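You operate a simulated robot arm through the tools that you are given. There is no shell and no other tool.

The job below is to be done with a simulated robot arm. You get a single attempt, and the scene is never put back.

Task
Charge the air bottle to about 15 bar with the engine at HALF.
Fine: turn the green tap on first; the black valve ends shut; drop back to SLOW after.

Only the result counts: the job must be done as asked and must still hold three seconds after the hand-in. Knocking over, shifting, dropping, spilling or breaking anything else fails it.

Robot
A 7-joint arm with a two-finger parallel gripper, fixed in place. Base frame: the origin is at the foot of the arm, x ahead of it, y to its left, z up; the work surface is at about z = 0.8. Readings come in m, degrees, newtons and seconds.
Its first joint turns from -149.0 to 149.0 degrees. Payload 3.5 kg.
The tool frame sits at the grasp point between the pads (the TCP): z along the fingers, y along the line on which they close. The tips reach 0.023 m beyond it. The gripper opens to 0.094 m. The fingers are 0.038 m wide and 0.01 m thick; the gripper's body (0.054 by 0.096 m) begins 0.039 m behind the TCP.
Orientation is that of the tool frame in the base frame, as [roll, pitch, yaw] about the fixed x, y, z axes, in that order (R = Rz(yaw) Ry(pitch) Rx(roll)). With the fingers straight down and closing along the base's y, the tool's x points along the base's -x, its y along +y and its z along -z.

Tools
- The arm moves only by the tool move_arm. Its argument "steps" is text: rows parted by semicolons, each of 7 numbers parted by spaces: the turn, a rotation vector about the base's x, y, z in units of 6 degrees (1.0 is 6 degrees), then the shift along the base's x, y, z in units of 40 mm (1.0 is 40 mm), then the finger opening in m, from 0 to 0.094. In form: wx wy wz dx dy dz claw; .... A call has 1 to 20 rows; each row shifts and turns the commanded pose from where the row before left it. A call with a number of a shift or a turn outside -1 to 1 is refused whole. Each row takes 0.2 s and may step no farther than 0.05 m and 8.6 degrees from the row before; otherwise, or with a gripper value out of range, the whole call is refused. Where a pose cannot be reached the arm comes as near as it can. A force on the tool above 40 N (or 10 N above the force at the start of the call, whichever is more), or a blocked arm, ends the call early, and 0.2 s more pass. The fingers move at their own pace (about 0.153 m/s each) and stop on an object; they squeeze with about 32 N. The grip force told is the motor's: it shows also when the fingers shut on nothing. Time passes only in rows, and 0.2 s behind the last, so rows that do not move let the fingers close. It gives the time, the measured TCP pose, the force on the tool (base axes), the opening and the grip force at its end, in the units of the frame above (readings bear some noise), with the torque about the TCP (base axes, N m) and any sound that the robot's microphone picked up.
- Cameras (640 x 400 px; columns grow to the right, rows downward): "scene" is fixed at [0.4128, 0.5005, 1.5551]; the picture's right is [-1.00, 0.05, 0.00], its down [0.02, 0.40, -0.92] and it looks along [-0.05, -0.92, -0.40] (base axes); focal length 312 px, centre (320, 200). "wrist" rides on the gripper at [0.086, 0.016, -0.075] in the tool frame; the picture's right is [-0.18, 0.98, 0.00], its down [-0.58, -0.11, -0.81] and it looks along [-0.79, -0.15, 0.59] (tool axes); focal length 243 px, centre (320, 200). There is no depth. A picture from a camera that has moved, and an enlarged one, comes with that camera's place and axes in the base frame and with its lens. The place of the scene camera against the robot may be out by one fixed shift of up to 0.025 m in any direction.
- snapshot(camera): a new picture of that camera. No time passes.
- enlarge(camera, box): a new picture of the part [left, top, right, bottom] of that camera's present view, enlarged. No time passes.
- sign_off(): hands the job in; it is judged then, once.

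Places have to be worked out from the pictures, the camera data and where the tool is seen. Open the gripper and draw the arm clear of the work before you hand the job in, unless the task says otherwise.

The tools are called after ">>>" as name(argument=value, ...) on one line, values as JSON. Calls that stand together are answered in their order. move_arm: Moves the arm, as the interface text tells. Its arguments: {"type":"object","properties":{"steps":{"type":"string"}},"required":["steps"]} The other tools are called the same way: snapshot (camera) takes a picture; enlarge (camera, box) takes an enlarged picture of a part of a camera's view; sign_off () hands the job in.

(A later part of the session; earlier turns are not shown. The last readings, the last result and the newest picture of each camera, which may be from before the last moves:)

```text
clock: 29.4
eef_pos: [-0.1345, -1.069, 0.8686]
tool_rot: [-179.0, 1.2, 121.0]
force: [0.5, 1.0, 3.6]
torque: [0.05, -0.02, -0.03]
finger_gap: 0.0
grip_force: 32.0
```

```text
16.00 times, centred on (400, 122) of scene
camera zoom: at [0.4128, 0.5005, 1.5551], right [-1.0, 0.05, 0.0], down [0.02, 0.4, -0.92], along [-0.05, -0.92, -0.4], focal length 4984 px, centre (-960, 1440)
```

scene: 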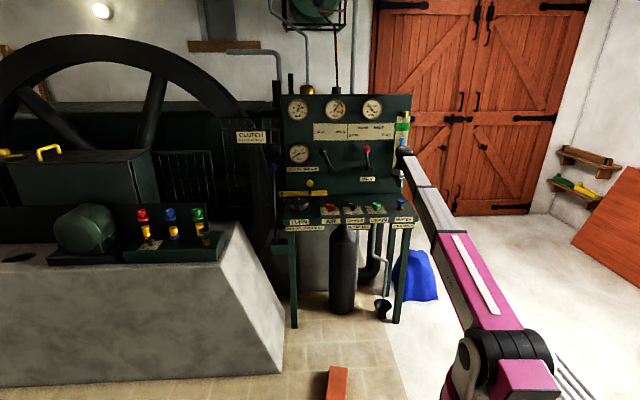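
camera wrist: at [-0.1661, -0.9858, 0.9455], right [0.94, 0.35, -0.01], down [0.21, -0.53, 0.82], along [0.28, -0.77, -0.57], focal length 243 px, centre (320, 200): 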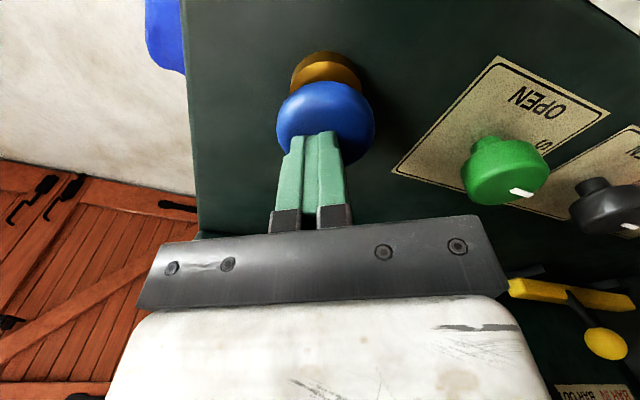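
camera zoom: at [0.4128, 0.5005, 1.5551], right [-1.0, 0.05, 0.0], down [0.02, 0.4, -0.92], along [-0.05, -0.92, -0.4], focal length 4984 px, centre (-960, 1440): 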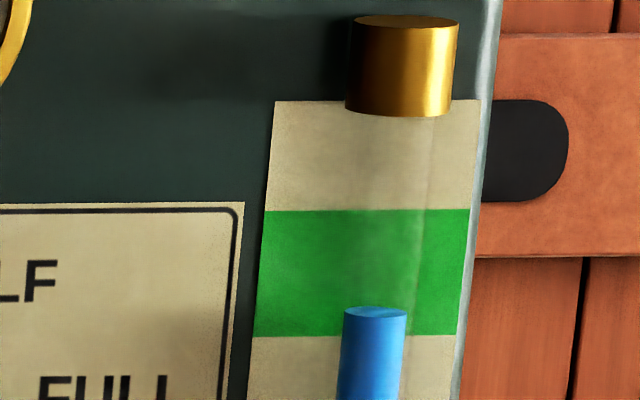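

Level now in the green band just below where it started (~287). I hold 0.7 s more, then lift off in the same call.

>>> move_arm(steps="0 0 0 0 0 0 0; 0 0 0 0 0 0 0; 0 0 0 0 0 0 0; 0 0 0 0 0 1 0; 0 0 0 0 0 1 0; 0 0 0 0 0 0.5 0")

>>> enlarge(camera="scene", box=[380, 110, 420, 135])

>>> snapshot(camera="wrist")

>>> enlarge(camera="scene", box=[275, 90, 395, 165])

```text
clock: 30.8
eef_pos: [-0.1325, -1.0681, 0.9712]
tool_rot: [-178.9, 1.2, 121.0]
force: [0.1, -0.5, -0.7]
torque: [-0.04, 0.02, -0.03]
finger_gap: 0.0
grip_force: 31.7
```

```text
16.00 times, centred on (400, 122) of scene
camera zoom: at [0.4128, 0.5005, 1.5551], right [-1.0, 0.05, 0.0], down [0.02, 0.4, -0.92], along [-0.05, -0.92, -0.4], focal length 4984 px, centre (-960, 1440)
```

zoom: 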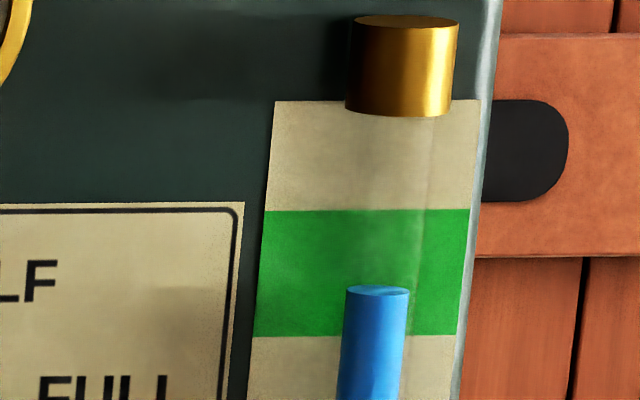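

```text
taken
camera wrist: at [-0.1638, -0.9844, 1.0425], right [0.94, 0.35, -0.01], down [0.21, -0.53, 0.82], along [0.28, -0.77, -0.57], focal length 243 px, centre (320, 200)
```

wrist: 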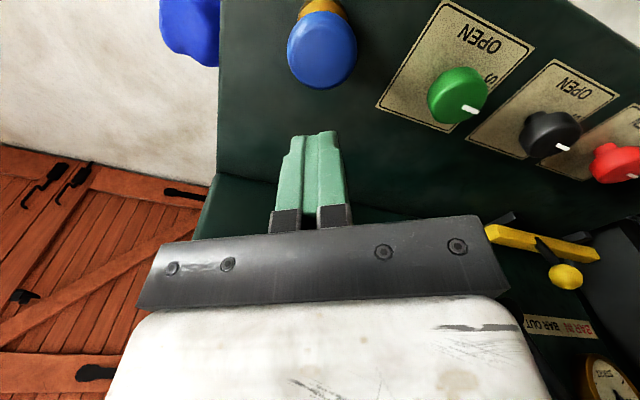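

```text
5.33 times, centred on (335, 128) of scene
camera zoom: at [0.4128, 0.5005, 1.5551], right [-1.0, 0.05, 0.0], down [0.02, 0.4, -0.92], along [-0.05, -0.92, -0.4], focal length 1662 px, centre (240, 587)
```

zoom: 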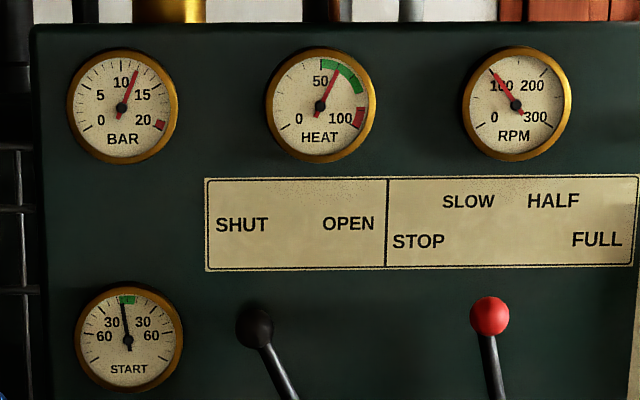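

Water is back where it was; gauges otherwise unchanged. Now to the green oiler tap, roughly (0.89,-0.83,0.92): I back off, swing round with the gripper open and wrist camera looking +x.

>>> move_arm(steps="0 0 0 0 0 1 0.094; 0 0 0 0 0 1 0.094; 0 0 1 1 0.62 0 0.094; 0 0 1 1 0.62 0 0.094; 0 0 1 1 0.62 0 0.094; 0 0 1 1 0.62 0 0.094; 0 0 1 1 0.62 0 0.094; 0 0 1 1 0.62 0 0.094; 0 0 1 1 0.62 0 0.094; 0 0 1 1 0.62 0 0.094; 0 0 1 1 0.62 0 0.094; 0 0 1 1 0.62 0 0.094; 0 0 0 1 0.6 0 0.094; 0 0 0 1 0.6 0 0.094; 0 0 0 1 0.6 0 0.094; 0 0 0 1 0.6 0 0.094; 0 0 0 1 0.6 0 0.094; 0 0 0 1 0.6 0 0.094; 0 0 0 0 0 0 0.094")

>>> snapshot(camera="wrist")

>>> snapshot(camera="scene")

```text
clock: 34.8
eef_pos: [0.5056, -0.6741, 1.0523]
tool_rot: [-179.0, 1.2, -179.1]
force: [0.8, 0.4, -1.3]
torque: [0.0, 0.04, 0.0]
finger_gap: 0.0942
grip_force: 0.0
```

```text
taken
camera wrist: at [0.4164, -0.6588, 1.1251], right [0.17, 0.99, -0.01], down [0.57, -0.08, 0.82], along [0.81, -0.15, -0.57], focal length 243 px, centre (320, 200)
```

wrist: 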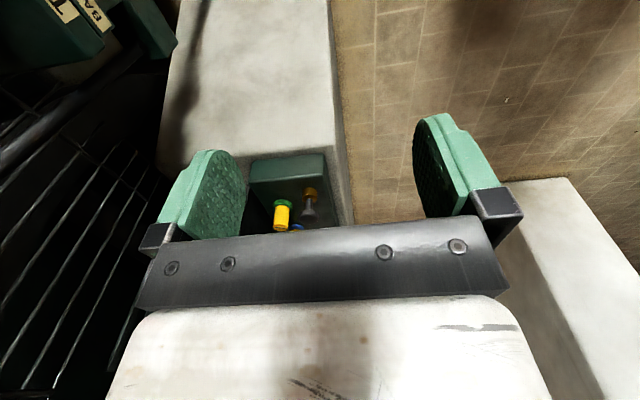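

```text
taken
```

scene: 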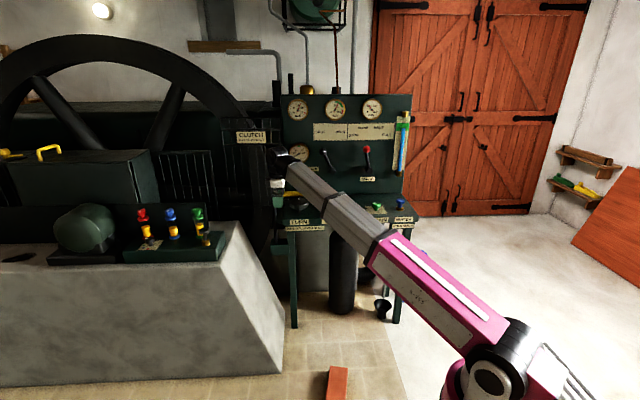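

The oilers are farther out than thought (base ring ≈(0.93,-0.855,0.765), tap about 0.14 higher). I move closer, keeping well above.

>>> move_arm(steps="0 0 0 0.8 -0.4 0 0.094; 0 0 0 0.8 -0.4 0 0.094; 0 0 0 0.8 -0.4 0 0.094; 0 0 0 0.8 -0.4 0 0.094; 0 0 0 0.8 -0.4 0 0.094; 0 0 0 0.8 -0.4 0 0.094; 0 0 0 0.8 -0.4 0 0.094; 0 0 0 0 0 0 0.094")

>>> snapshot(camera="wrist")

>>> snapshot(camera="scene")

```text
clock: 36.6
eef_pos: [0.7279, -0.7882, 1.0484]
tool_rot: [-179.0, 1.2, -179.0]
force: [0.1, 0.0, -1.4]
torque: [0.02, 0.0, 0.0]
finger_gap: 0.0938
grip_force: 0.2
```

```text
taken
camera wrist: at [0.6385, -0.7724, 1.1198], right [0.17, 0.99, -0.01], down [0.57, -0.08, 0.82], along [0.81, -0.15, -0.57], focal length 243 px, centre (320, 200)
```

wrist: 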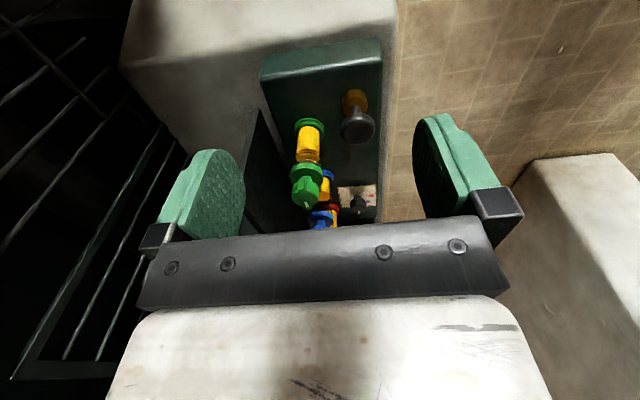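

```text
taken
```

scene: 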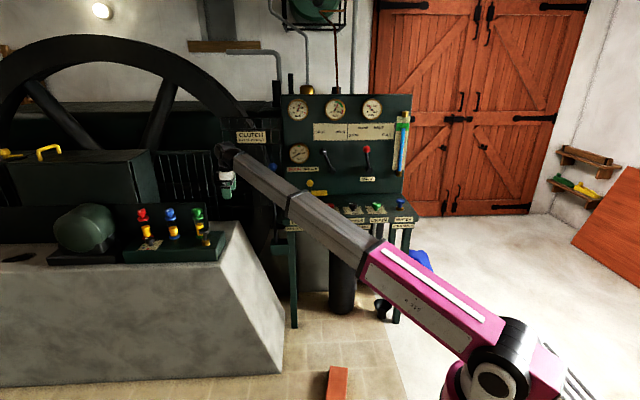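

Triangulated tap axis ≈(0.919,-0.847), tap centre z≈0.896. I test whether a straight-down pose reaches there, staying clear above it at z≈1.0.

>>> move_arm(steps="0 0 0 0.95 -0.3 -0.2 0.094; 0 0 0 0.95 -0.3 -0.2 0.094; 0 0 0 0.95 -0.3 -0.2 0.094; 0 0 0 0.95 -0.3 -0.2 0.094; 0 0 0 0.95 -0.3 -0.2 0.094; 0 0 0 0 0 0 0.094")

>>> snapshot(camera="wrist")

>>> snapshot(camera="scene")

```text
clock: 38.0
eef_pos: [0.9205, -0.8479, 1.0065]
tool_rot: [-179.0, 1.3, -179.0]
force: [0.8, -0.3, 0.1]
torque: [0.03, -0.02, 0.03]
finger_gap: 0.094
grip_force: 0.1
```

```text
taken
camera wrist: at [0.8322, -0.8316, 1.0776], right [0.17, 0.99, -0.01], down [0.57, -0.08, 0.82], along [0.81, -0.15, -0.57], focal length 243 px, centre (320, 200)
```

wrist: 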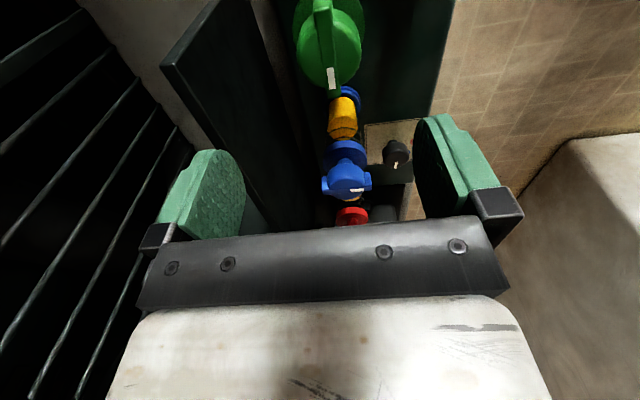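

```text
taken
```

scene: 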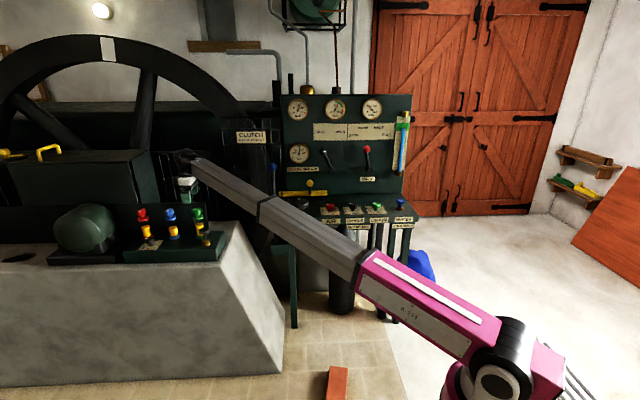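

Straight-down works even here. Refined tap top ≈(0.910,-0.844,0.905); its wing points +x (off), blue's is along y (on). I test the wrist turn in free air, as a +72° swing.

>>> move_arm(steps="0 0 1 -0.2 0.1 0 0.094; 0 0 1 0 0 0 0.094; 0 0 1 0 0 0 0.094; 0 0 1 0 0 0 0.094; 0 0 1 0 0 0 0.094; 0 0 1 0 0 0 0.094; 0 0 1 0 0 0 0.094; 0 0 1 0 0 0 0.094; 0 0 1 0 0 0 0.094; 0 0 1 0 0 0 0.094; 0 0 1 0 0 0 0.094; 0 0 1 0 0 0 0.094; 0 0 0 0 0 0 0.094")

>>> snapshot(camera="wrist")

```text
clock: 40.8
eef_pos: [0.9099, -0.8447, 1.0082]
tool_rot: [-179.0, 1.1, -106.8]
force: [-0.4, -0.6, 1.0]
torque: [0.01, 0.0, 0.02]
finger_gap: 0.0941
grip_force: 0.0
```

```text
taken
camera wrist: at [0.8684, -0.9245, 1.0808], right [-0.89, 0.46, -0.01], down [0.25, 0.51, 0.82], along [0.39, 0.72, -0.57], focal length 243 px, centre (320, 200)
```

wrist: 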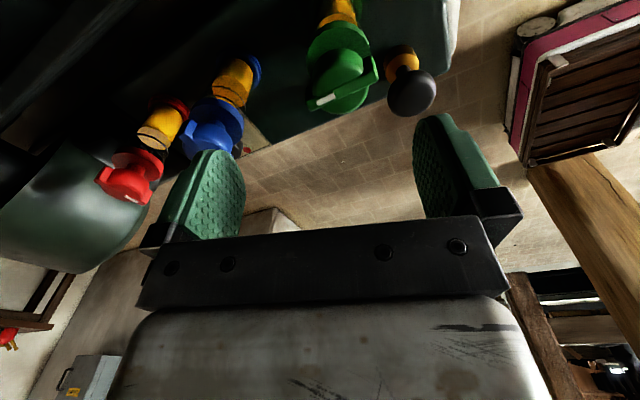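

Rotation is free. Two-view triangulation puts the tap top at ≈(0.898,-0.841,0.923). I rotate back to start the grasp, centring on it, and descend partly.

>>> move_arm(steps="0 0 -1 -0.27 0.09 0 0.094; 0 0 -1 0 0 0 0.094; 0 0 -1 0 0 0 0.094; 0 0 -1 0 0 0 0.094; 0 0 -1 0 0 0 0.094; 0 0 -1 0 0 0 0.094; 0 0 -1 0 0 0 0.094; 0 0 -1 0 0 0 0.094; 0 0 -1 0 0 0 0.094; 0 0 -1 0 0 0 0.094; 0 0 -1 0 0 0 0.094; 0 0 -1 0 0 0 0.094; 0 0 -1 0 0 0 0.094; 0 0 -1 0 0 0 0.094; 0 0 0 0 0 -0.5 0.094; 0 0 0 0 0 -0.5 0.094; 0 0 0 0 0 0 0.094")

>>> snapshot(camera="wrist")

>>> enlarge(camera="scene", box=[130, 150, 250, 225])

```text
clock: 44.4
eef_pos: [0.9, -0.8406, 0.9674]
tool_rot: [-179.0, 1.1, 169.1]
force: [0.0, -0.5, 0.8]
torque: [-0.01, -0.02, -0.03]
finger_gap: 0.0941
grip_force: 0.0
```

```text
taken
camera wrist: at [0.8168, -0.8072, 1.0398], right [0.37, 0.93, -0.01], down [0.54, -0.2, 0.82], along [0.76, -0.31, -0.57], focal length 243 px, centre (320, 200)
```

wrist: 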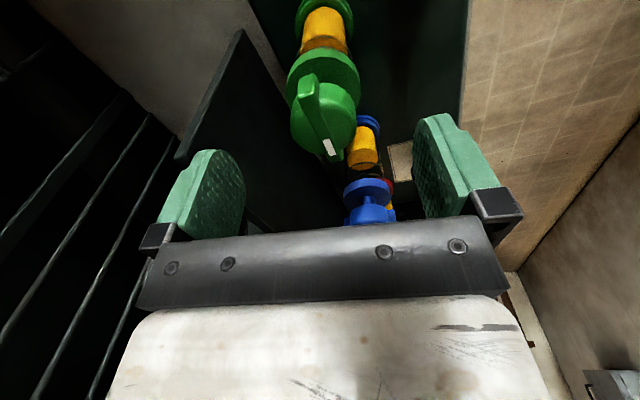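

```text
5.33 times, centred on (190, 188) of scene
camera zoom: at [0.4128, 0.5005, 1.5551], right [-1.0, 0.05, 0.0], down [0.02, 0.4, -0.92], along [-0.05, -0.92, -0.4], focal length 1662 px, centre (1013, 267)
```

zoom: 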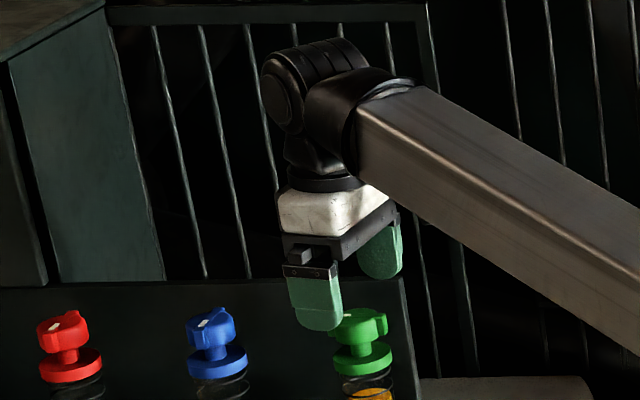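

Well centred. I descend to z≈0.91 so the pads straddle the tap body.

>>> move_arm(steps="0 0 0 0 0 -0.5 0.094; 0 0 0 0 0 -0.5 0.094; 0 0 0 0 0 -0.42 0.094; 0 0 0 0 0 0 0.094")

>>> snapshot(camera="wrist")

>>> enlarge(camera="scene", box=[130, 170, 250, 245])

```text
clock: 45.4
eef_pos: [0.901, -0.8425, 0.9129]
tool_rot: [-179.0, 1.1, 168.9]
force: [0.5, -0.2, 0.3]
torque: [-0.01, 0.0, 0.0]
finger_gap: 0.0942
grip_force: 0.0
```

```text
taken
camera wrist: at [0.8173, -0.8088, 0.9848], right [0.37, 0.93, -0.01], down [0.54, -0.2, 0.82], along [0.76, -0.31, -0.57], focal length 243 px, centre (320, 200)
```

wrist: 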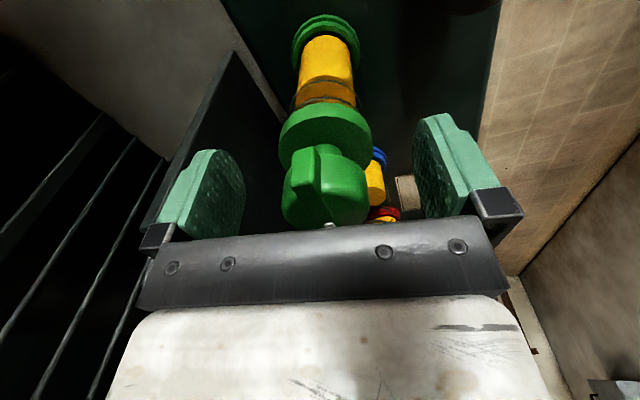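

```text
5.33 times, centred on (190, 208) of scene
camera zoom: at [0.4128, 0.5005, 1.5551], right [-1.0, 0.05, 0.0], down [0.02, 0.4, -0.92], along [-0.05, -0.92, -0.4], focal length 1662 px, centre (1013, 160)
```

zoom: 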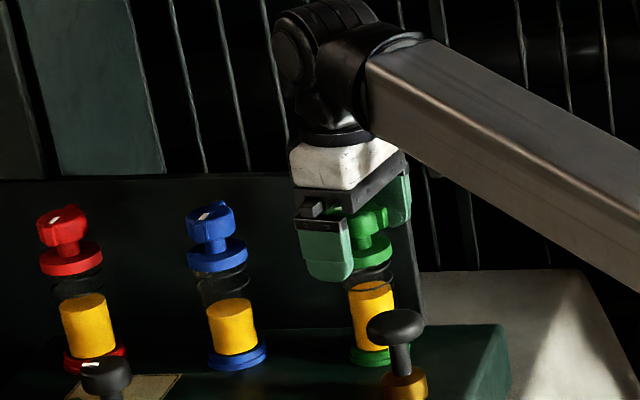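

The tap body centre is ~5 mm above the TCP and the ring below is close to the tips, so I raise 6 mm and then close.

>>> move_arm(steps="0 0 0 0 0 0.15 0.094; 0 0 0 0 0 0 0.03; 0 0 0 0 0 0 0.03; 0 0 0 0 0 0 0.03")

>>> snapshot(camera="wrist")

```text
clock: 46.4
eef_pos: [0.9015, -0.8397, 0.9186]
tool_rot: [-179.2, 1.1, 169.0]
force: [-1.1, 28.7, -8.6]
torque: [0.86, 0.08, -0.58]
finger_gap: 0.0467
grip_force: 45.1
```

```text
taken
camera wrist: at [0.8179, -0.8062, 0.9903], right [0.37, 0.93, -0.01], down [0.54, -0.2, 0.82], along [0.76, -0.31, -0.57], focal length 243 px, centre (320, 200)
```

wrist: 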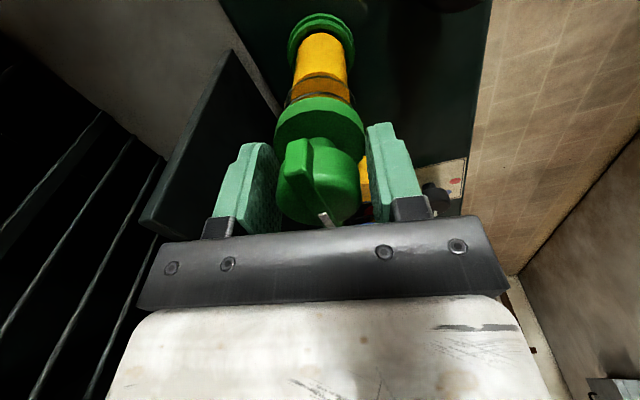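

Gripped on the tap (0.0467 m), with a side force showing a few mm offset in +y. I relieve that and turn +90°.

>>> move_arm(steps="0 0 0 0 0.1 0.03 0.03; 0 0 1 0 0 0 0.03; 0 0 1 0 0 0 0.03; 0 0 1 0 0 0 0.03; 0 0 1 0 0 0 0.03; 0 0 1 0 0 0 0.03; 0 0 1 0 0 0 0.03; 0 0 1 0 0 0 0.03; 0 0 1 0 0 0 0.03; 0 0 1 0 0 0 0.03; 0 0 1 0 0 0 0.03; 0 0 1 0 0 0 0.03; 0 0 1 0 0 0 0.03; 0 0 1 0 0 0 0.03; 0 0 1 0 0 0 0.03; 0 0 1 0 0 0 0.03; 0 0 0 0 0 0 0.03")

>>> snapshot(camera="wrist")

>>> enlarge(camera="scene", box=[130, 170, 250, 245])

```text
clock: 50.0
eef_pos: [0.9015, -0.8341, 0.9193]
tool_rot: [-179.2, 1.6, -101.1]
force: [-14.9, 27.6, -16.2]
torque: [0.57, -0.11, -2.6]
finger_gap: 0.0468
grip_force: 44.7
```

```text
taken
camera wrist: at [0.8669, -0.9173, 0.9904], right [-0.93, 0.37, -0.01], down [0.2, 0.53, 0.82], along [0.31, 0.76, -0.57], focal length 243 px, centre (320, 200)
```

wrist: 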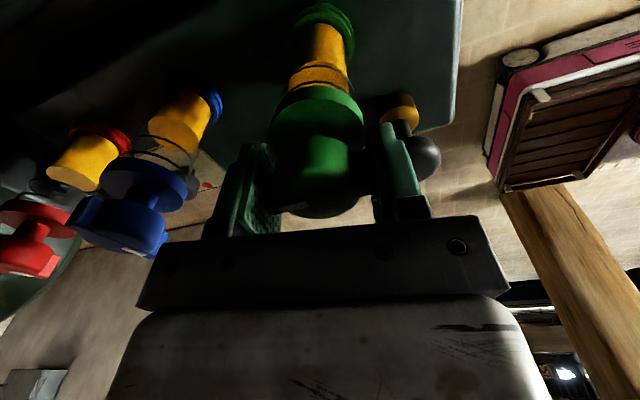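

```text
5.33 times, centred on (190, 208) of scene
camera zoom: at [0.4128, 0.5005, 1.5551], right [-1.0, 0.05, 0.0], down [0.02, 0.4, -0.92], along [-0.05, -0.92, -0.4], focal length 1662 px, centre (1013, 160)
```

zoom: 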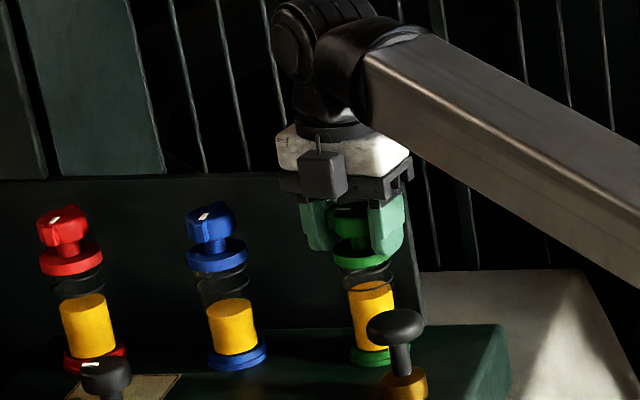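

A torque of -2.6 N·m suggests the tap is at its end stop. I open (limited, to spare the blue neighbour), lift and check.

>>> move_arm(steps="0 0 0 0 0 0 0.075; 0 0 0 0 0 0 0.075; 0 0 0 0 0 0.7 0.075; 0 0 0 0 0 1 0.075; 0 0 0 0 0 1 0.075; 0 0 0 0 0 0 0.075")

>>> snapshot(camera="wrist")

>>> enlarge(camera="scene", box=[130, 195, 230, 258])

```text
clock: 51.4
eef_pos: [0.9028, -0.8358, 1.0284]
tool_rot: [-179.0, 1.2, -101.1]
force: [0.1, -0.4, 0.7]
torque: [0.01, -0.02, -0.02]
finger_gap: 0.075
grip_force: 0.1
```

```text
taken
camera wrist: at [0.8671, -0.919, 1.1001], right [-0.93, 0.37, -0.01], down [0.2, 0.54, 0.82], along [0.31, 0.76, -0.57], focal length 243 px, centre (320, 200)
```

wrist: 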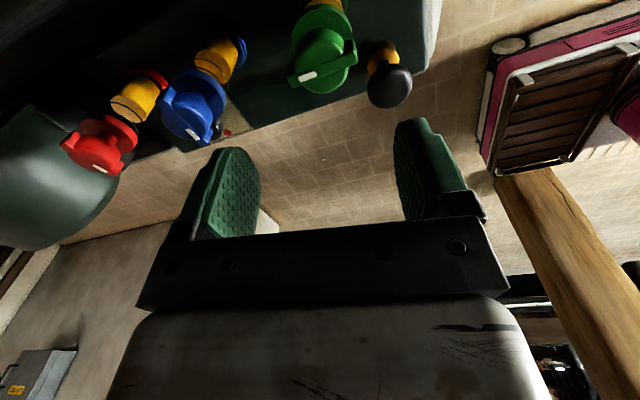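

```text
6.35 times, centred on (180, 226) of scene
camera zoom: at [0.4128, 0.5005, 1.5551], right [-1.0, 0.05, 0.0], down [0.02, 0.4, -0.92], along [-0.05, -0.92, -0.4], focal length 1978 px, centre (1209, 32)
```

zoom: 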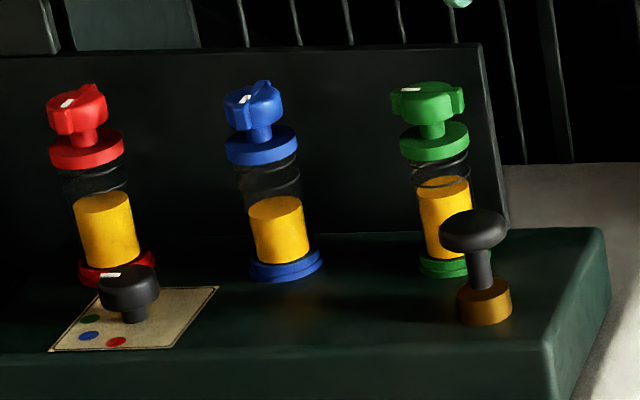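

The tap didn't follow – the pads slipped against strong resistance, perhaps because the tips also bore on the fixed collar below. I regrip from a mid yaw, ~1 cm higher so that only the tap itself is held.

>>> move_arm(steps="0 0 -1 0 0 0 0.09; 0 0 -1 0 0 0 0.09; 0 0 -1 0 0 0 0.09; 0 0 -1 0 0 0 0.09; 0 0 -1 0 0 0 0.09; 0 0 -1 0 0 0 0.09; 0 0 -1 0 0 0 0.09; 0 0 -1 0 0 0 0.09; 0 0 -1 0 0 0 0.09; 0 0 -1 0 0 0 0.09; 0 0 -1 0 0 0 0.09; 0 0 -1 0 0 0 0.09; 0 0 -1 0 0 0 0.09; 0 0 -1 0 0 0 0.09; 0 0 0 -0.05 0 -0.8 0.09; 0 0 0 0 0 -0.8 0.09; 0 0 0 0 0 -0.8 0.09; 0 0 0 0 0 -0.05 0.09; 0 0 0 0 0 0 0.09")

>>> snapshot(camera="wrist")

>>> enlarge(camera="scene", box=[170, 185, 234, 225])

```text
clock: 55.4
eef_pos: [0.8966, -0.8377, 0.9275]
tool_rot: [-179.1, 1.1, 175.0]
force: [-0.5, 0.7, 0.0]
torque: [0.02, -0.03, 0.03]
finger_gap: 0.09
grip_force: 0.1
```

```text
taken
camera wrist: at [0.8113, -0.8123, 0.9998], right [0.27, 0.96, -0.01], down [0.55, -0.14, 0.82], along [0.79, -0.23, -0.57], focal length 243 px, centre (320, 200)
```

wrist: 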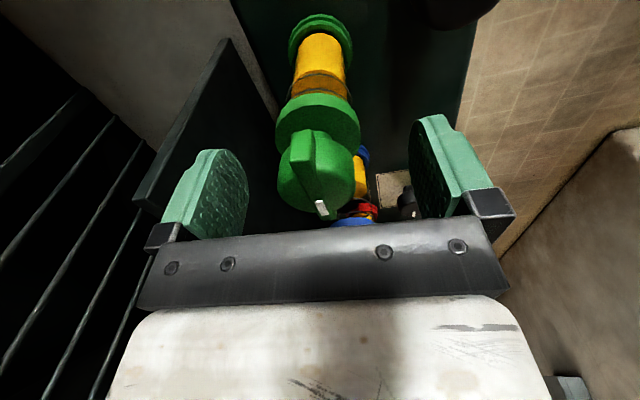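

```text
10.00 times, centred on (202, 205) of scene
camera zoom: at [0.4128, 0.5005, 1.5551], right [-1.0, 0.05, 0.0], down [0.02, 0.4, -0.92], along [-0.05, -0.92, -0.4], focal length 3115 px, centre (1500, 150)
```

zoom: 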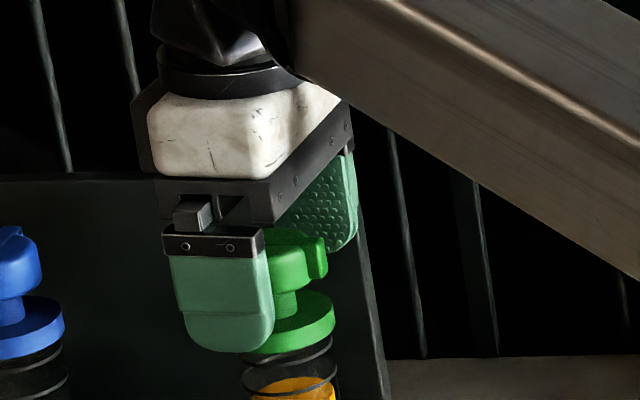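

Tips look just above the collar. I raise 4 mm more, close, and read the gap.

>>> move_arm(steps="0 0 0 0.05 0 0.1 0.09; 0 0 0 0 0 0 0.03; 0 0 0 0 0 0 0.03; 0 0 0 0 0 0 0.03")

>>> enlarge(camera="wrist", box=[220, 90, 420, 240])

>>> enlarge(camera="scene", box=[170, 185, 234, 225])

```text
clock: 56.4
eef_pos: [0.899, -0.8385, 0.9314]
tool_rot: [-178.8, 1.2, 174.8]
force: [2.7, -19.3, 2.0]
torque: [-0.36, -0.28, 0.0]
finger_gap: 0.0374
grip_force: 45.0
```

```text
2.67 times, centred on (320, 165) of wrist
camera zoom: at [0.8127, -0.814, 1.0038], right [0.27, 0.96, -0.02], down [0.55, -0.14, 0.82], along [0.79, -0.23, -0.57], focal length 647 px, centre (320, 293)
```

zoom: 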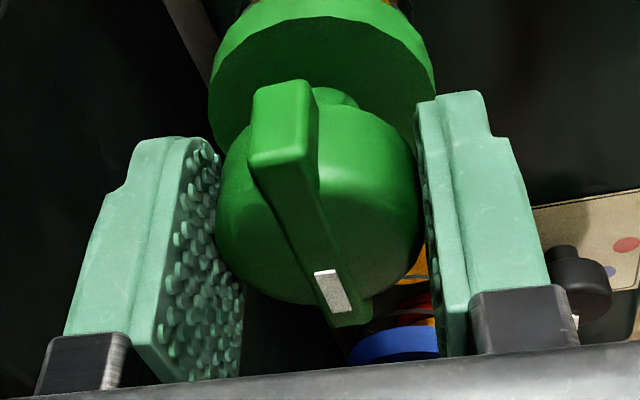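

```text
10.00 times, centred on (202, 205) of scene
camera zoom: at [0.4128, 0.5005, 1.5551], right [-1.0, 0.05, 0.0], down [0.02, 0.4, -0.92], along [-0.05, -0.92, -0.4], focal length 3115 px, centre (1500, 150)
```

zoom: 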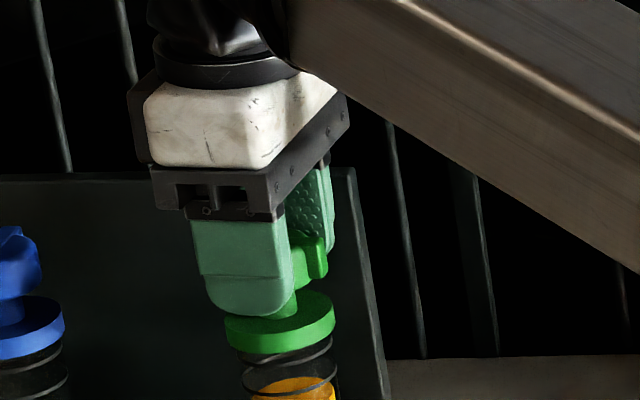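

The gap is now 0.0374 – that is the tap itself (before, I'd gripped the collar). I relieve the side force and turn +90°.

>>> move_arm(steps="0 0 0 0 -0.06 0 0.02; 0 0 1 0 0 0 0.02; 0 0 1 0 0 0 0.02; 0 0 1 0 0 0 0.02; 0 0 1 0 0 0 0.02; 0 0 1 0 0 0 0.02; 0 0 1 0 0 0 0.02; 0 0 1 0 0 0 0.02; 0 0 1 0 0 0 0.02; 0 0 1 0 0 0 0.02; 0 0 1 0 0 0 0.02; 0 0 1 0 0 0 0.02; 0 0 1 0 0 0 0.02; 0 0 1 0 0 0 0.02; 0 0 1 0 0 0 0.02; 0 0 1 0 0 0 0.02; 0 0 0 0 0 0 0.02")

>>> enlarge(camera="wrist", box=[220, 90, 420, 240])

>>> enlarge(camera="scene", box=[170, 185, 234, 225])

```text
clock: 59.8
eef_pos: [0.8994, -0.8409, 0.9326]
tool_rot: [-179.0, 1.1, -97.1]
force: [-4.4, -5.6, -3.9]
torque: [0.76, -0.5, 0.02]
finger_gap: 0.0374
grip_force: 44.9
stopped in row 16: the force on the tool passed its limit at 40 N (the readings are from after the stop); the commanded pose is now the measured one
```

```text
2.67 times, centred on (320, 165) of wrist
camera zoom: at [0.8714, -0.9259, 1.0043], right [-0.95, 0.3, -0.01], down [0.16, 0.55, 0.82], along [0.26, 0.78, -0.57], focal length 647 px, centre (320, 293)
```

zoom: 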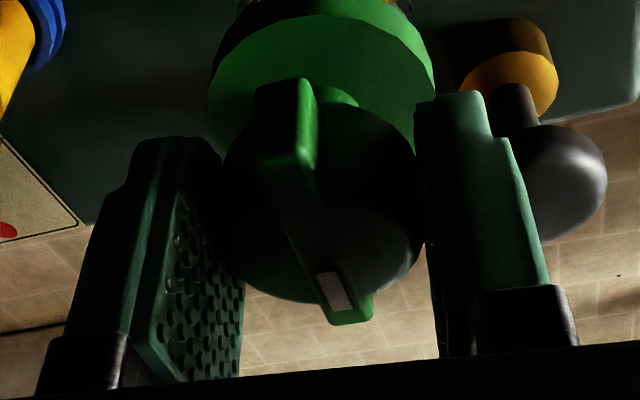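

```text
10.00 times, centred on (202, 205) of scene
camera zoom: at [0.4128, 0.5005, 1.5551], right [-1.0, 0.05, 0.0], down [0.02, 0.4, -0.92], along [-0.05, -0.92, -0.4], focal length 3115 px, centre (1500, 150)
```

zoom: 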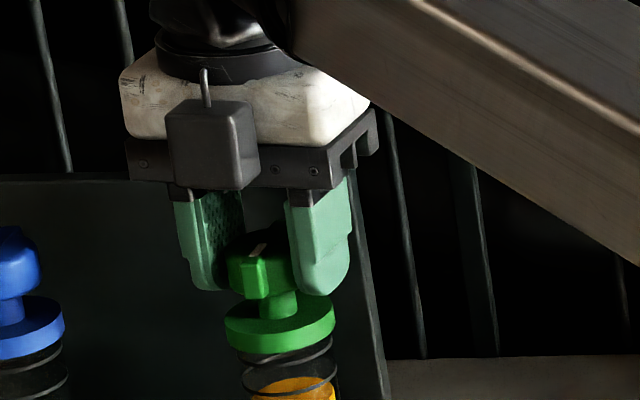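

The tap turned with the gripper (~88°) and now points +y like red and blue. I release, lift and verify.

>>> move_arm(steps="0 0 0 0 0 0 0.07; 0 0 0 0 0 0 0.07; 0 0 0 0 0 0.7 0.07; 0 0 0 0 0 1 0.07; 0 0 0 0 0 1 0.07; 0 0 0 0 0 0 0.07")

>>> enlarge(camera="wrist", box=[50, 0, 450, 160])

>>> enlarge(camera="scene", box=[130, 195, 230, 258])

>>> enlarge(camera="scene", box=[270, 80, 420, 174])

```text
clock: 61.1
eef_pos: [0.9014, -0.8367, 1.04]
tool_rot: [-179.1, 1.0, -97.1]
force: [0.8, 0.4, -0.3]
torque: [0.0, -0.02, 0.02]
finger_gap: 0.0701
grip_force: 0.1
```

```text
1.60 times, centred on (250, 80) of wrist
camera zoom: at [0.8738, -0.9227, 1.1118], right [-0.95, 0.3, -0.01], down [0.16, 0.55, 0.82], along [0.26, 0.78, -0.57], focal length 388 px, centre (432, 392)
```

zoom: 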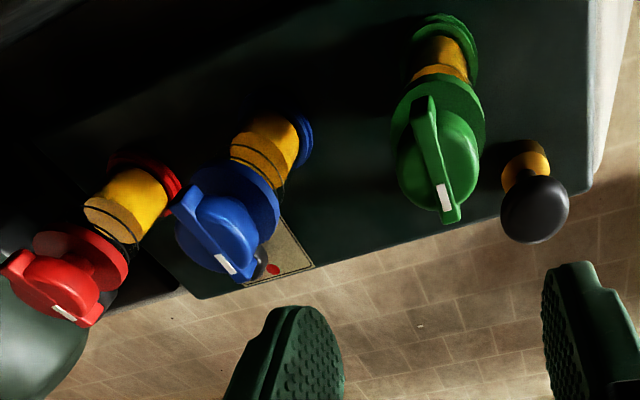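

```text
6.35 times, centred on (180, 226) of scene
camera zoom: at [0.4128, 0.5005, 1.5551], right [-1.0, 0.05, 0.0], down [0.02, 0.4, -0.92], along [-0.05, -0.92, -0.4], focal length 1978 px, centre (1209, 32)
```

zoom: 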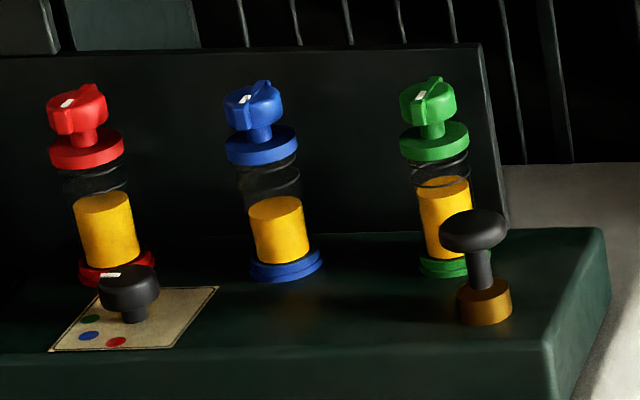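

```text
4.26 times, centred on (345, 127) of scene
camera zoom: at [0.4128, 0.5005, 1.5551], right [-1.0, 0.05, 0.0], down [0.02, 0.4, -0.92], along [-0.05, -0.92, -0.4], focal length 1326 px, centre (214, 511)
```

zoom: 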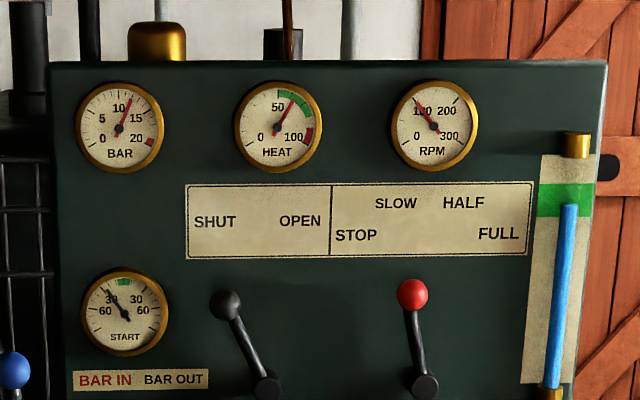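

Green tap is on (matches red and blue). Next the SPEED lever: I place its ball at ≈(0.045,-1.213,1.108) and hub at x≈0.017, so SLOW is about -12° and HALF mirrors it at +12° (ball x≈-0.011). I swing back in front of the console.

>>> move_arm(steps="0 0 -1 -0.95 0.72 0 0.07; 0 0 -1 -0.95 0.72 0 0.07; 0 0 -1 -0.95 0.72 0 0.07; 0 0 -1 -0.95 0.72 0 0.07; 0 0 -1 -0.95 0.72 0 0.07; 0 0 -1 -0.95 0.72 0 0.07; 0 0 -1 -0.95 0.72 0 0.07; 0 0 -1 -1 -0.4 0 0.07; 0 0 -1 -1 -0.4 0 0.07; 0 0 -1 -1 -0.4 0 0.07; 0 0 -1 -1 -0.4 0 0.07; 0 0 -1 -1 -0.4 0 0.07; 0 0 -1 -1 -0.4 0 0.07; 0 0 -1 -1 -0.4 0 0.07; 0 0 -1 -1 -0.4 0 0.07; 0 0 -1 -1 -0.4 0 0.07; 0 0 -1 -1 -0.4 0 0.07; 0 0 -1 -1 -0.4 0 0.07; 0 0 -1 -1 -0.4 0 0.07; 0 0 -1 -1 -0.4 0 0.07")

>>> snapshot(camera="wrist")

>>> snapshot(camera="scene")

```text
clock: 65.3
eef_pos: [0.1131, -0.8444, 1.041]
tool_rot: [-179.1, 1.2, 142.9]
force: [-0.2, -0.6, 0.8]
torque: [-0.01, 0.05, -0.01]
finger_gap: 0.0699
grip_force: 0.1
```

```text
taken
camera wrist: at [0.0535, -0.7777, 1.1137], right [0.74, 0.67, -0.01], down [0.39, -0.42, 0.82], along [0.55, -0.61, -0.57], focal length 243 px, centre (320, 200)
```

wrist: 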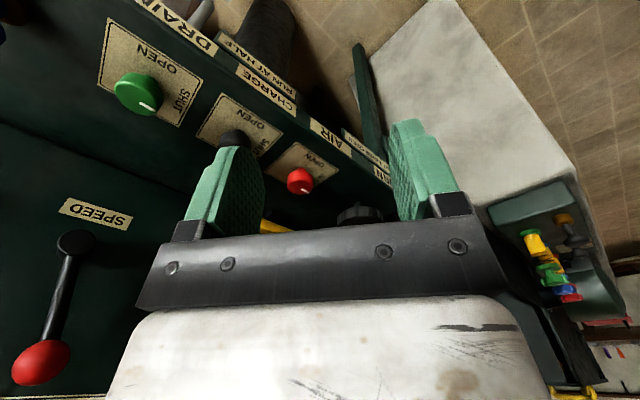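

```text
taken
```

scene: 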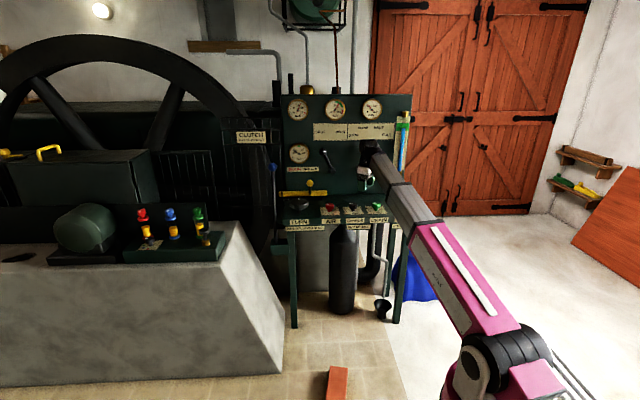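

The wrist view agrees: ball (0.043,-1.213,1.11), hub (0.012,·,0.975). I come up in front of the ball, turn the closing axis toward x, and tilt the fingers toward the panel.

>>> move_arm(steps="0 0 -1 -0.35 -0.5 0.3 0.09; 0 0 -1 -0.35 -0.5 0.3 0.09; 0 0 -1 -0.35 -0.5 0.3 0.09; 0 0 -1 -0.35 -0.5 0.3 0.09; 0 0 -1 -0.35 -0.5 0.3 0.09; -1 0 0 0 0 0 0.09; -1 0 0 0 0 0 0.09; -1 0 0 0 0 0 0.09; -1 0 0 0 0 0 0.09; -1 0 0 0 0 0 0.09; -1 0 0 0 0 0 0.09; 0 0 0 0 0 0 0.09")

>>> snapshot(camera="wrist")

>>> snapshot(camera="scene")

```text
clock: 68.0
eef_pos: [0.0443, -0.9474, 1.1019]
tool_rot: [-162.9, 34.0, 118.0]
force: [0.2, 0.1, -0.6]
torque: [-0.02, 0.0, 0.02]
finger_gap: 0.09
grip_force: 0.0
```

```text
taken
camera wrist: at [0.0249, -0.8339, 1.108], right [0.98, 0.16, -0.14], down [0.13, 0.03, 0.99], along [0.17, -0.99, 0.01], focal length 243 px, centre (320, 200)
```

wrist: 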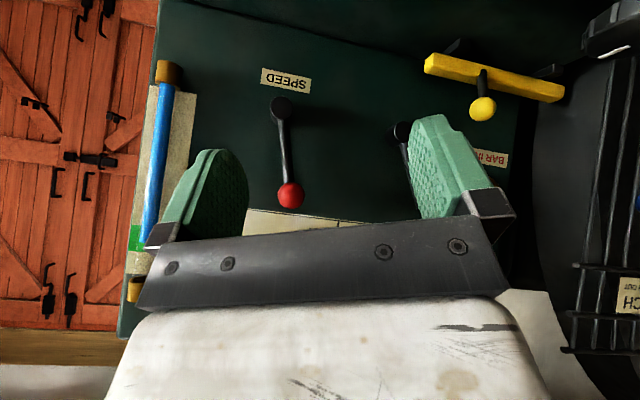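

```text
taken
```

scene: 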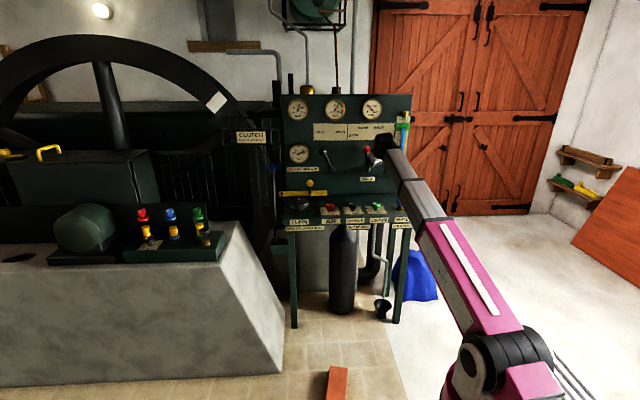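

Excellent view with ball straight ahead at (0.042,-1.213,1.111) and fingers either side. I advance onto the ball with the gripper open.

>>> move_arm(steps="0 0 0 0 -0.95 0.03 0.09; 0 0 0 0 -0.95 0.03 0.09; 0 0 0 0 -0.95 0.03 0.09; 0 0 0 0 -0.95 0.03 0.09; 0 0 0 0 -0.95 0.03 0.09; 0 0 0 0 -0.95 0.03 0.09; 0 0 0 0 -0.7 0.03 0.09; 0 0 0 0 0 0 0.09")

>>> snapshot(camera="wrist")

>>> enlarge(camera="scene", box=[320, 100, 420, 163])

```text
clock: 69.8
eef_pos: [0.0475, -1.2049, 1.1081]
tool_rot: [-162.9, 34.0, 118.0]
force: [0.3, -0.2, -0.2]
torque: [0.02, 0.02, -0.01]
finger_gap: 0.0902
grip_force: 0.2
```

```text
taken
camera wrist: at [0.0288, -1.0918, 1.1161], right [0.98, 0.16, -0.14], down [0.13, 0.03, 0.99], along [0.17, -0.99, 0.01], focal length 243 px, centre (320, 200)
```

wrist: 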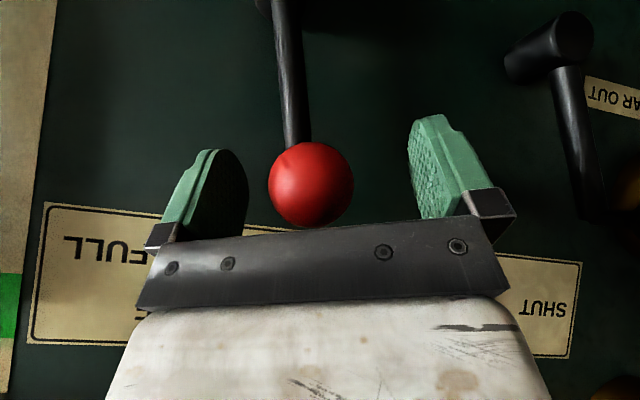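

```text
6.35 times, centred on (370, 132) of scene
camera zoom: at [0.4128, 0.5005, 1.5551], right [-1.0, 0.05, 0.0], down [0.02, 0.4, -0.92], along [-0.05, -0.92, -0.4], focal length 1978 px, centre (2, 635)
```

zoom: 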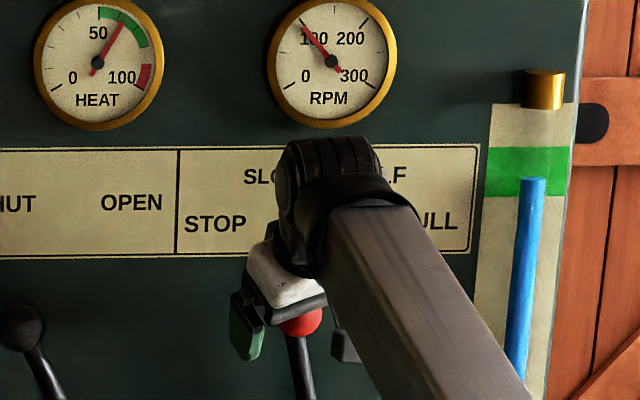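

Ball is nearly centred (4 mm to -x). I shift and close on it gently.

>>> move_arm(steps="0 0 0 -0.1 -0.05 0 0.09; 0 0 0 0 0 0 0.03; 0 0 0 0 0 0 0.03; 0 0 0 0 0 0 0.03")

>>> enlarge(camera="scene", box=[320, 100, 420, 163])

```text
clock: 70.8
eef_pos: [0.0423, -1.2058, 1.1087]
tool_rot: [-163.0, 33.8, 118.0]
force: [-0.5, -0.1, 0.6]
torque: [0.09, 0.14, -0.08]
finger_gap: 0.0405
grip_force: 44.7
```

```text
6.35 times, centred on (370, 132) of scene
camera zoom: at [0.4128, 0.5005, 1.5551], right [-1.0, 0.05, 0.0], down [0.02, 0.4, -0.92], along [-0.05, -0.92, -0.4], focal length 1978 px, centre (2, 635)
```

zoom: 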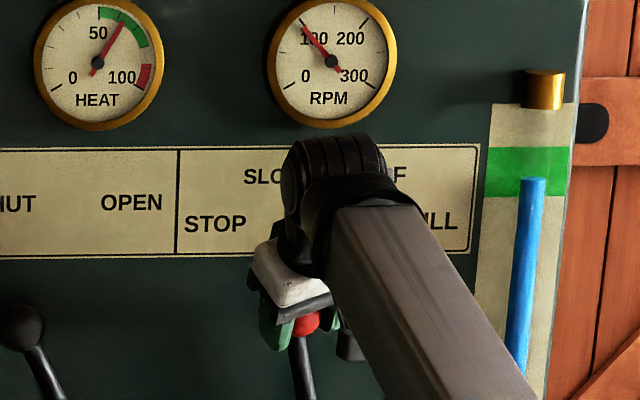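

Gripped with negligible side force. I carry the ball along its arc toward HALF in small steps, listening for detents.

>>> move_arm(steps="0 0 0 -0.2 0 0.03 0.03; 0 0 0 -0.2 0 0.02 0.03; 0 0 0 -0.2 0 0.01 0.03; 0 0 0 -0.2 0 0 0.03; 0 0 0 -0.2 0 -0.01 0.03; 0 0 0 0 0 0 0.03")

>>> enlarge(camera="scene", box=[320, 100, 420, 163])

>>> snapshot(camera="wrist")

```text
clock: 72.2
eef_pos: [-0.0009, -1.2047, 1.1126]
tool_rot: [-163.0, 33.9, 118.0]
force: [4.4, -13.2, 3.7]
torque: [-0.27, -0.67, 0.04]
finger_gap: 0.0412
grip_force: 45.5
```

```text
6.35 times, centred on (370, 132) of scene
camera zoom: at [0.4128, 0.5005, 1.5551], right [-1.0, 0.05, 0.0], down [0.02, 0.4, -0.92], along [-0.05, -0.92, -0.4], focal length 1978 px, centre (2, 635)
```

zoom: 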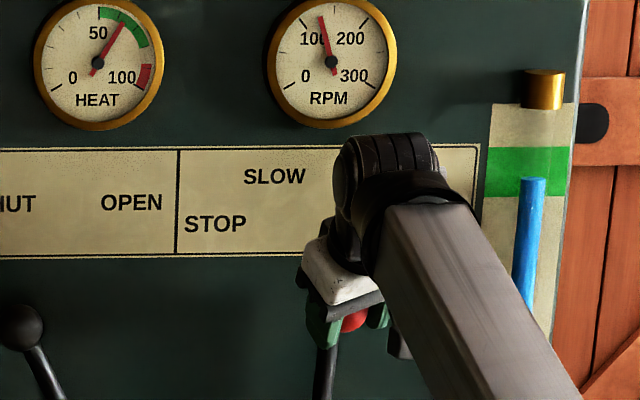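

```text
taken
camera wrist: at [-0.0184, -1.0917, 1.1182], right [0.98, 0.16, -0.14], down [0.13, 0.03, 0.99], along [0.17, -0.99, 0.01], focal length 243 px, centre (320, 200)
```

wrist: 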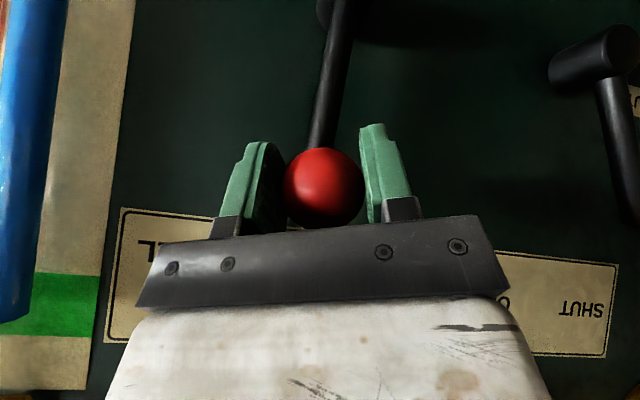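

RPM is rising (~140). I move to the mirrored angle and wait a second for RPM to settle.

>>> move_arm(steps="0 0 0 -0.19 -0.04 -0.03 0.03; 0 0 0 -0.19 -0.04 -0.04 0.03; 0 0 0 0 0 0 0.03; 0 0 0 0 0 0 0.03; 0 0 0 0 0 0 0.03; 0 0 0 0 0 0 0.03")

>>> enlarge(camera="scene", box=[320, 100, 420, 163])

>>> snapshot(camera="wrist")

```text
clock: 73.5
eef_pos: [-0.0155, -1.2056, 1.1087]
tool_rot: [-163.1, 33.8, 118.0]
force: [0.5, 35.5, 3.3]
torque: [-0.41, -0.24, 0.25]
finger_gap: 0.0411
grip_force: 44.7
```

```text
6.35 times, centred on (370, 132) of scene
camera zoom: at [0.4128, 0.5005, 1.5551], right [-1.0, 0.05, 0.0], down [0.02, 0.4, -0.92], along [-0.05, -0.92, -0.4], focal length 1978 px, centre (2, 635)
```

zoom: 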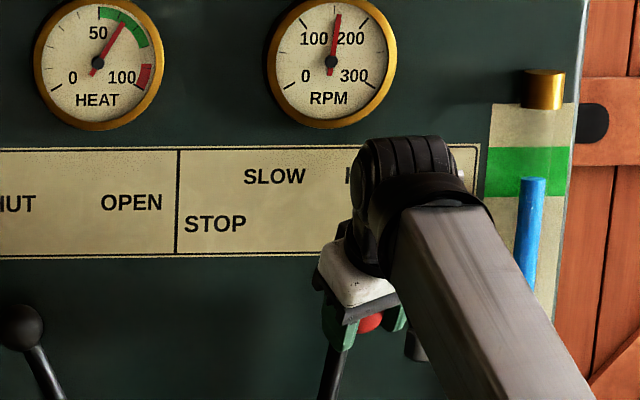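

```text
taken
camera wrist: at [-0.0331, -1.0919, 1.1158], right [0.98, 0.17, -0.14], down [0.13, 0.03, 0.99], along [0.17, -0.99, 0.01], focal length 243 px, centre (320, 200)
```

wrist: 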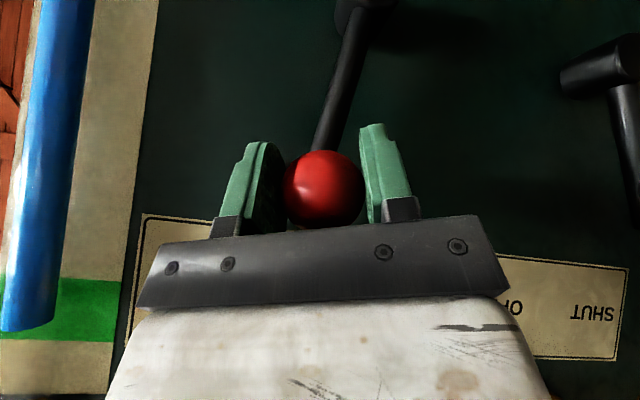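

RPM ~170. I relieve the y force and wait to see whether it settles.

>>> move_arm(steps="0 0 0 0 0.08 0 0.03; 0 0 0 0 0 0 0.03; 0 0 0 0 0 0 0.03; 0 0 0 0 0 0 0.03; 0 0 0 0 0 0 0.03; 0 0 0 0 0 0 0.03; 0 0 0 0 0 0 0.03; 0 0 0 0 0 0 0.03")

>>> enlarge(camera="scene", box=[320, 100, 420, 163])

```text
clock: 75.3
eef_pos: [-0.0143, -1.2047, 1.1092]
tool_rot: [-162.9, 33.9, 118.1]
force: [-3.6, 2.2, -2.3]
torque: [0.1, 0.3, -0.05]
finger_gap: 0.0412
grip_force: 44.8
```

```text
6.35 times, centred on (370, 132) of scene
camera zoom: at [0.4128, 0.5005, 1.5551], right [-1.0, 0.05, 0.0], down [0.02, 0.4, -0.92], along [-0.05, -0.92, -0.4], focal length 1978 px, centre (2, 635)
```

zoom: 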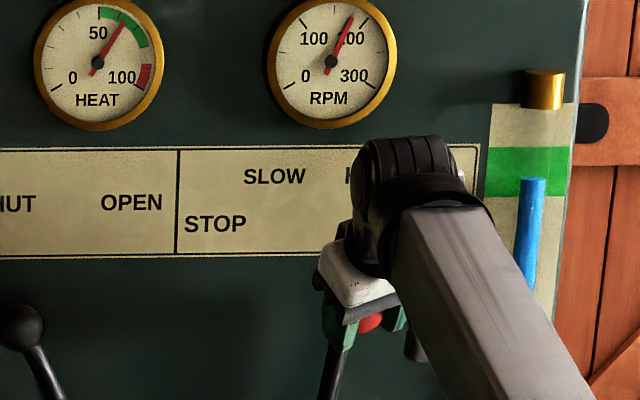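

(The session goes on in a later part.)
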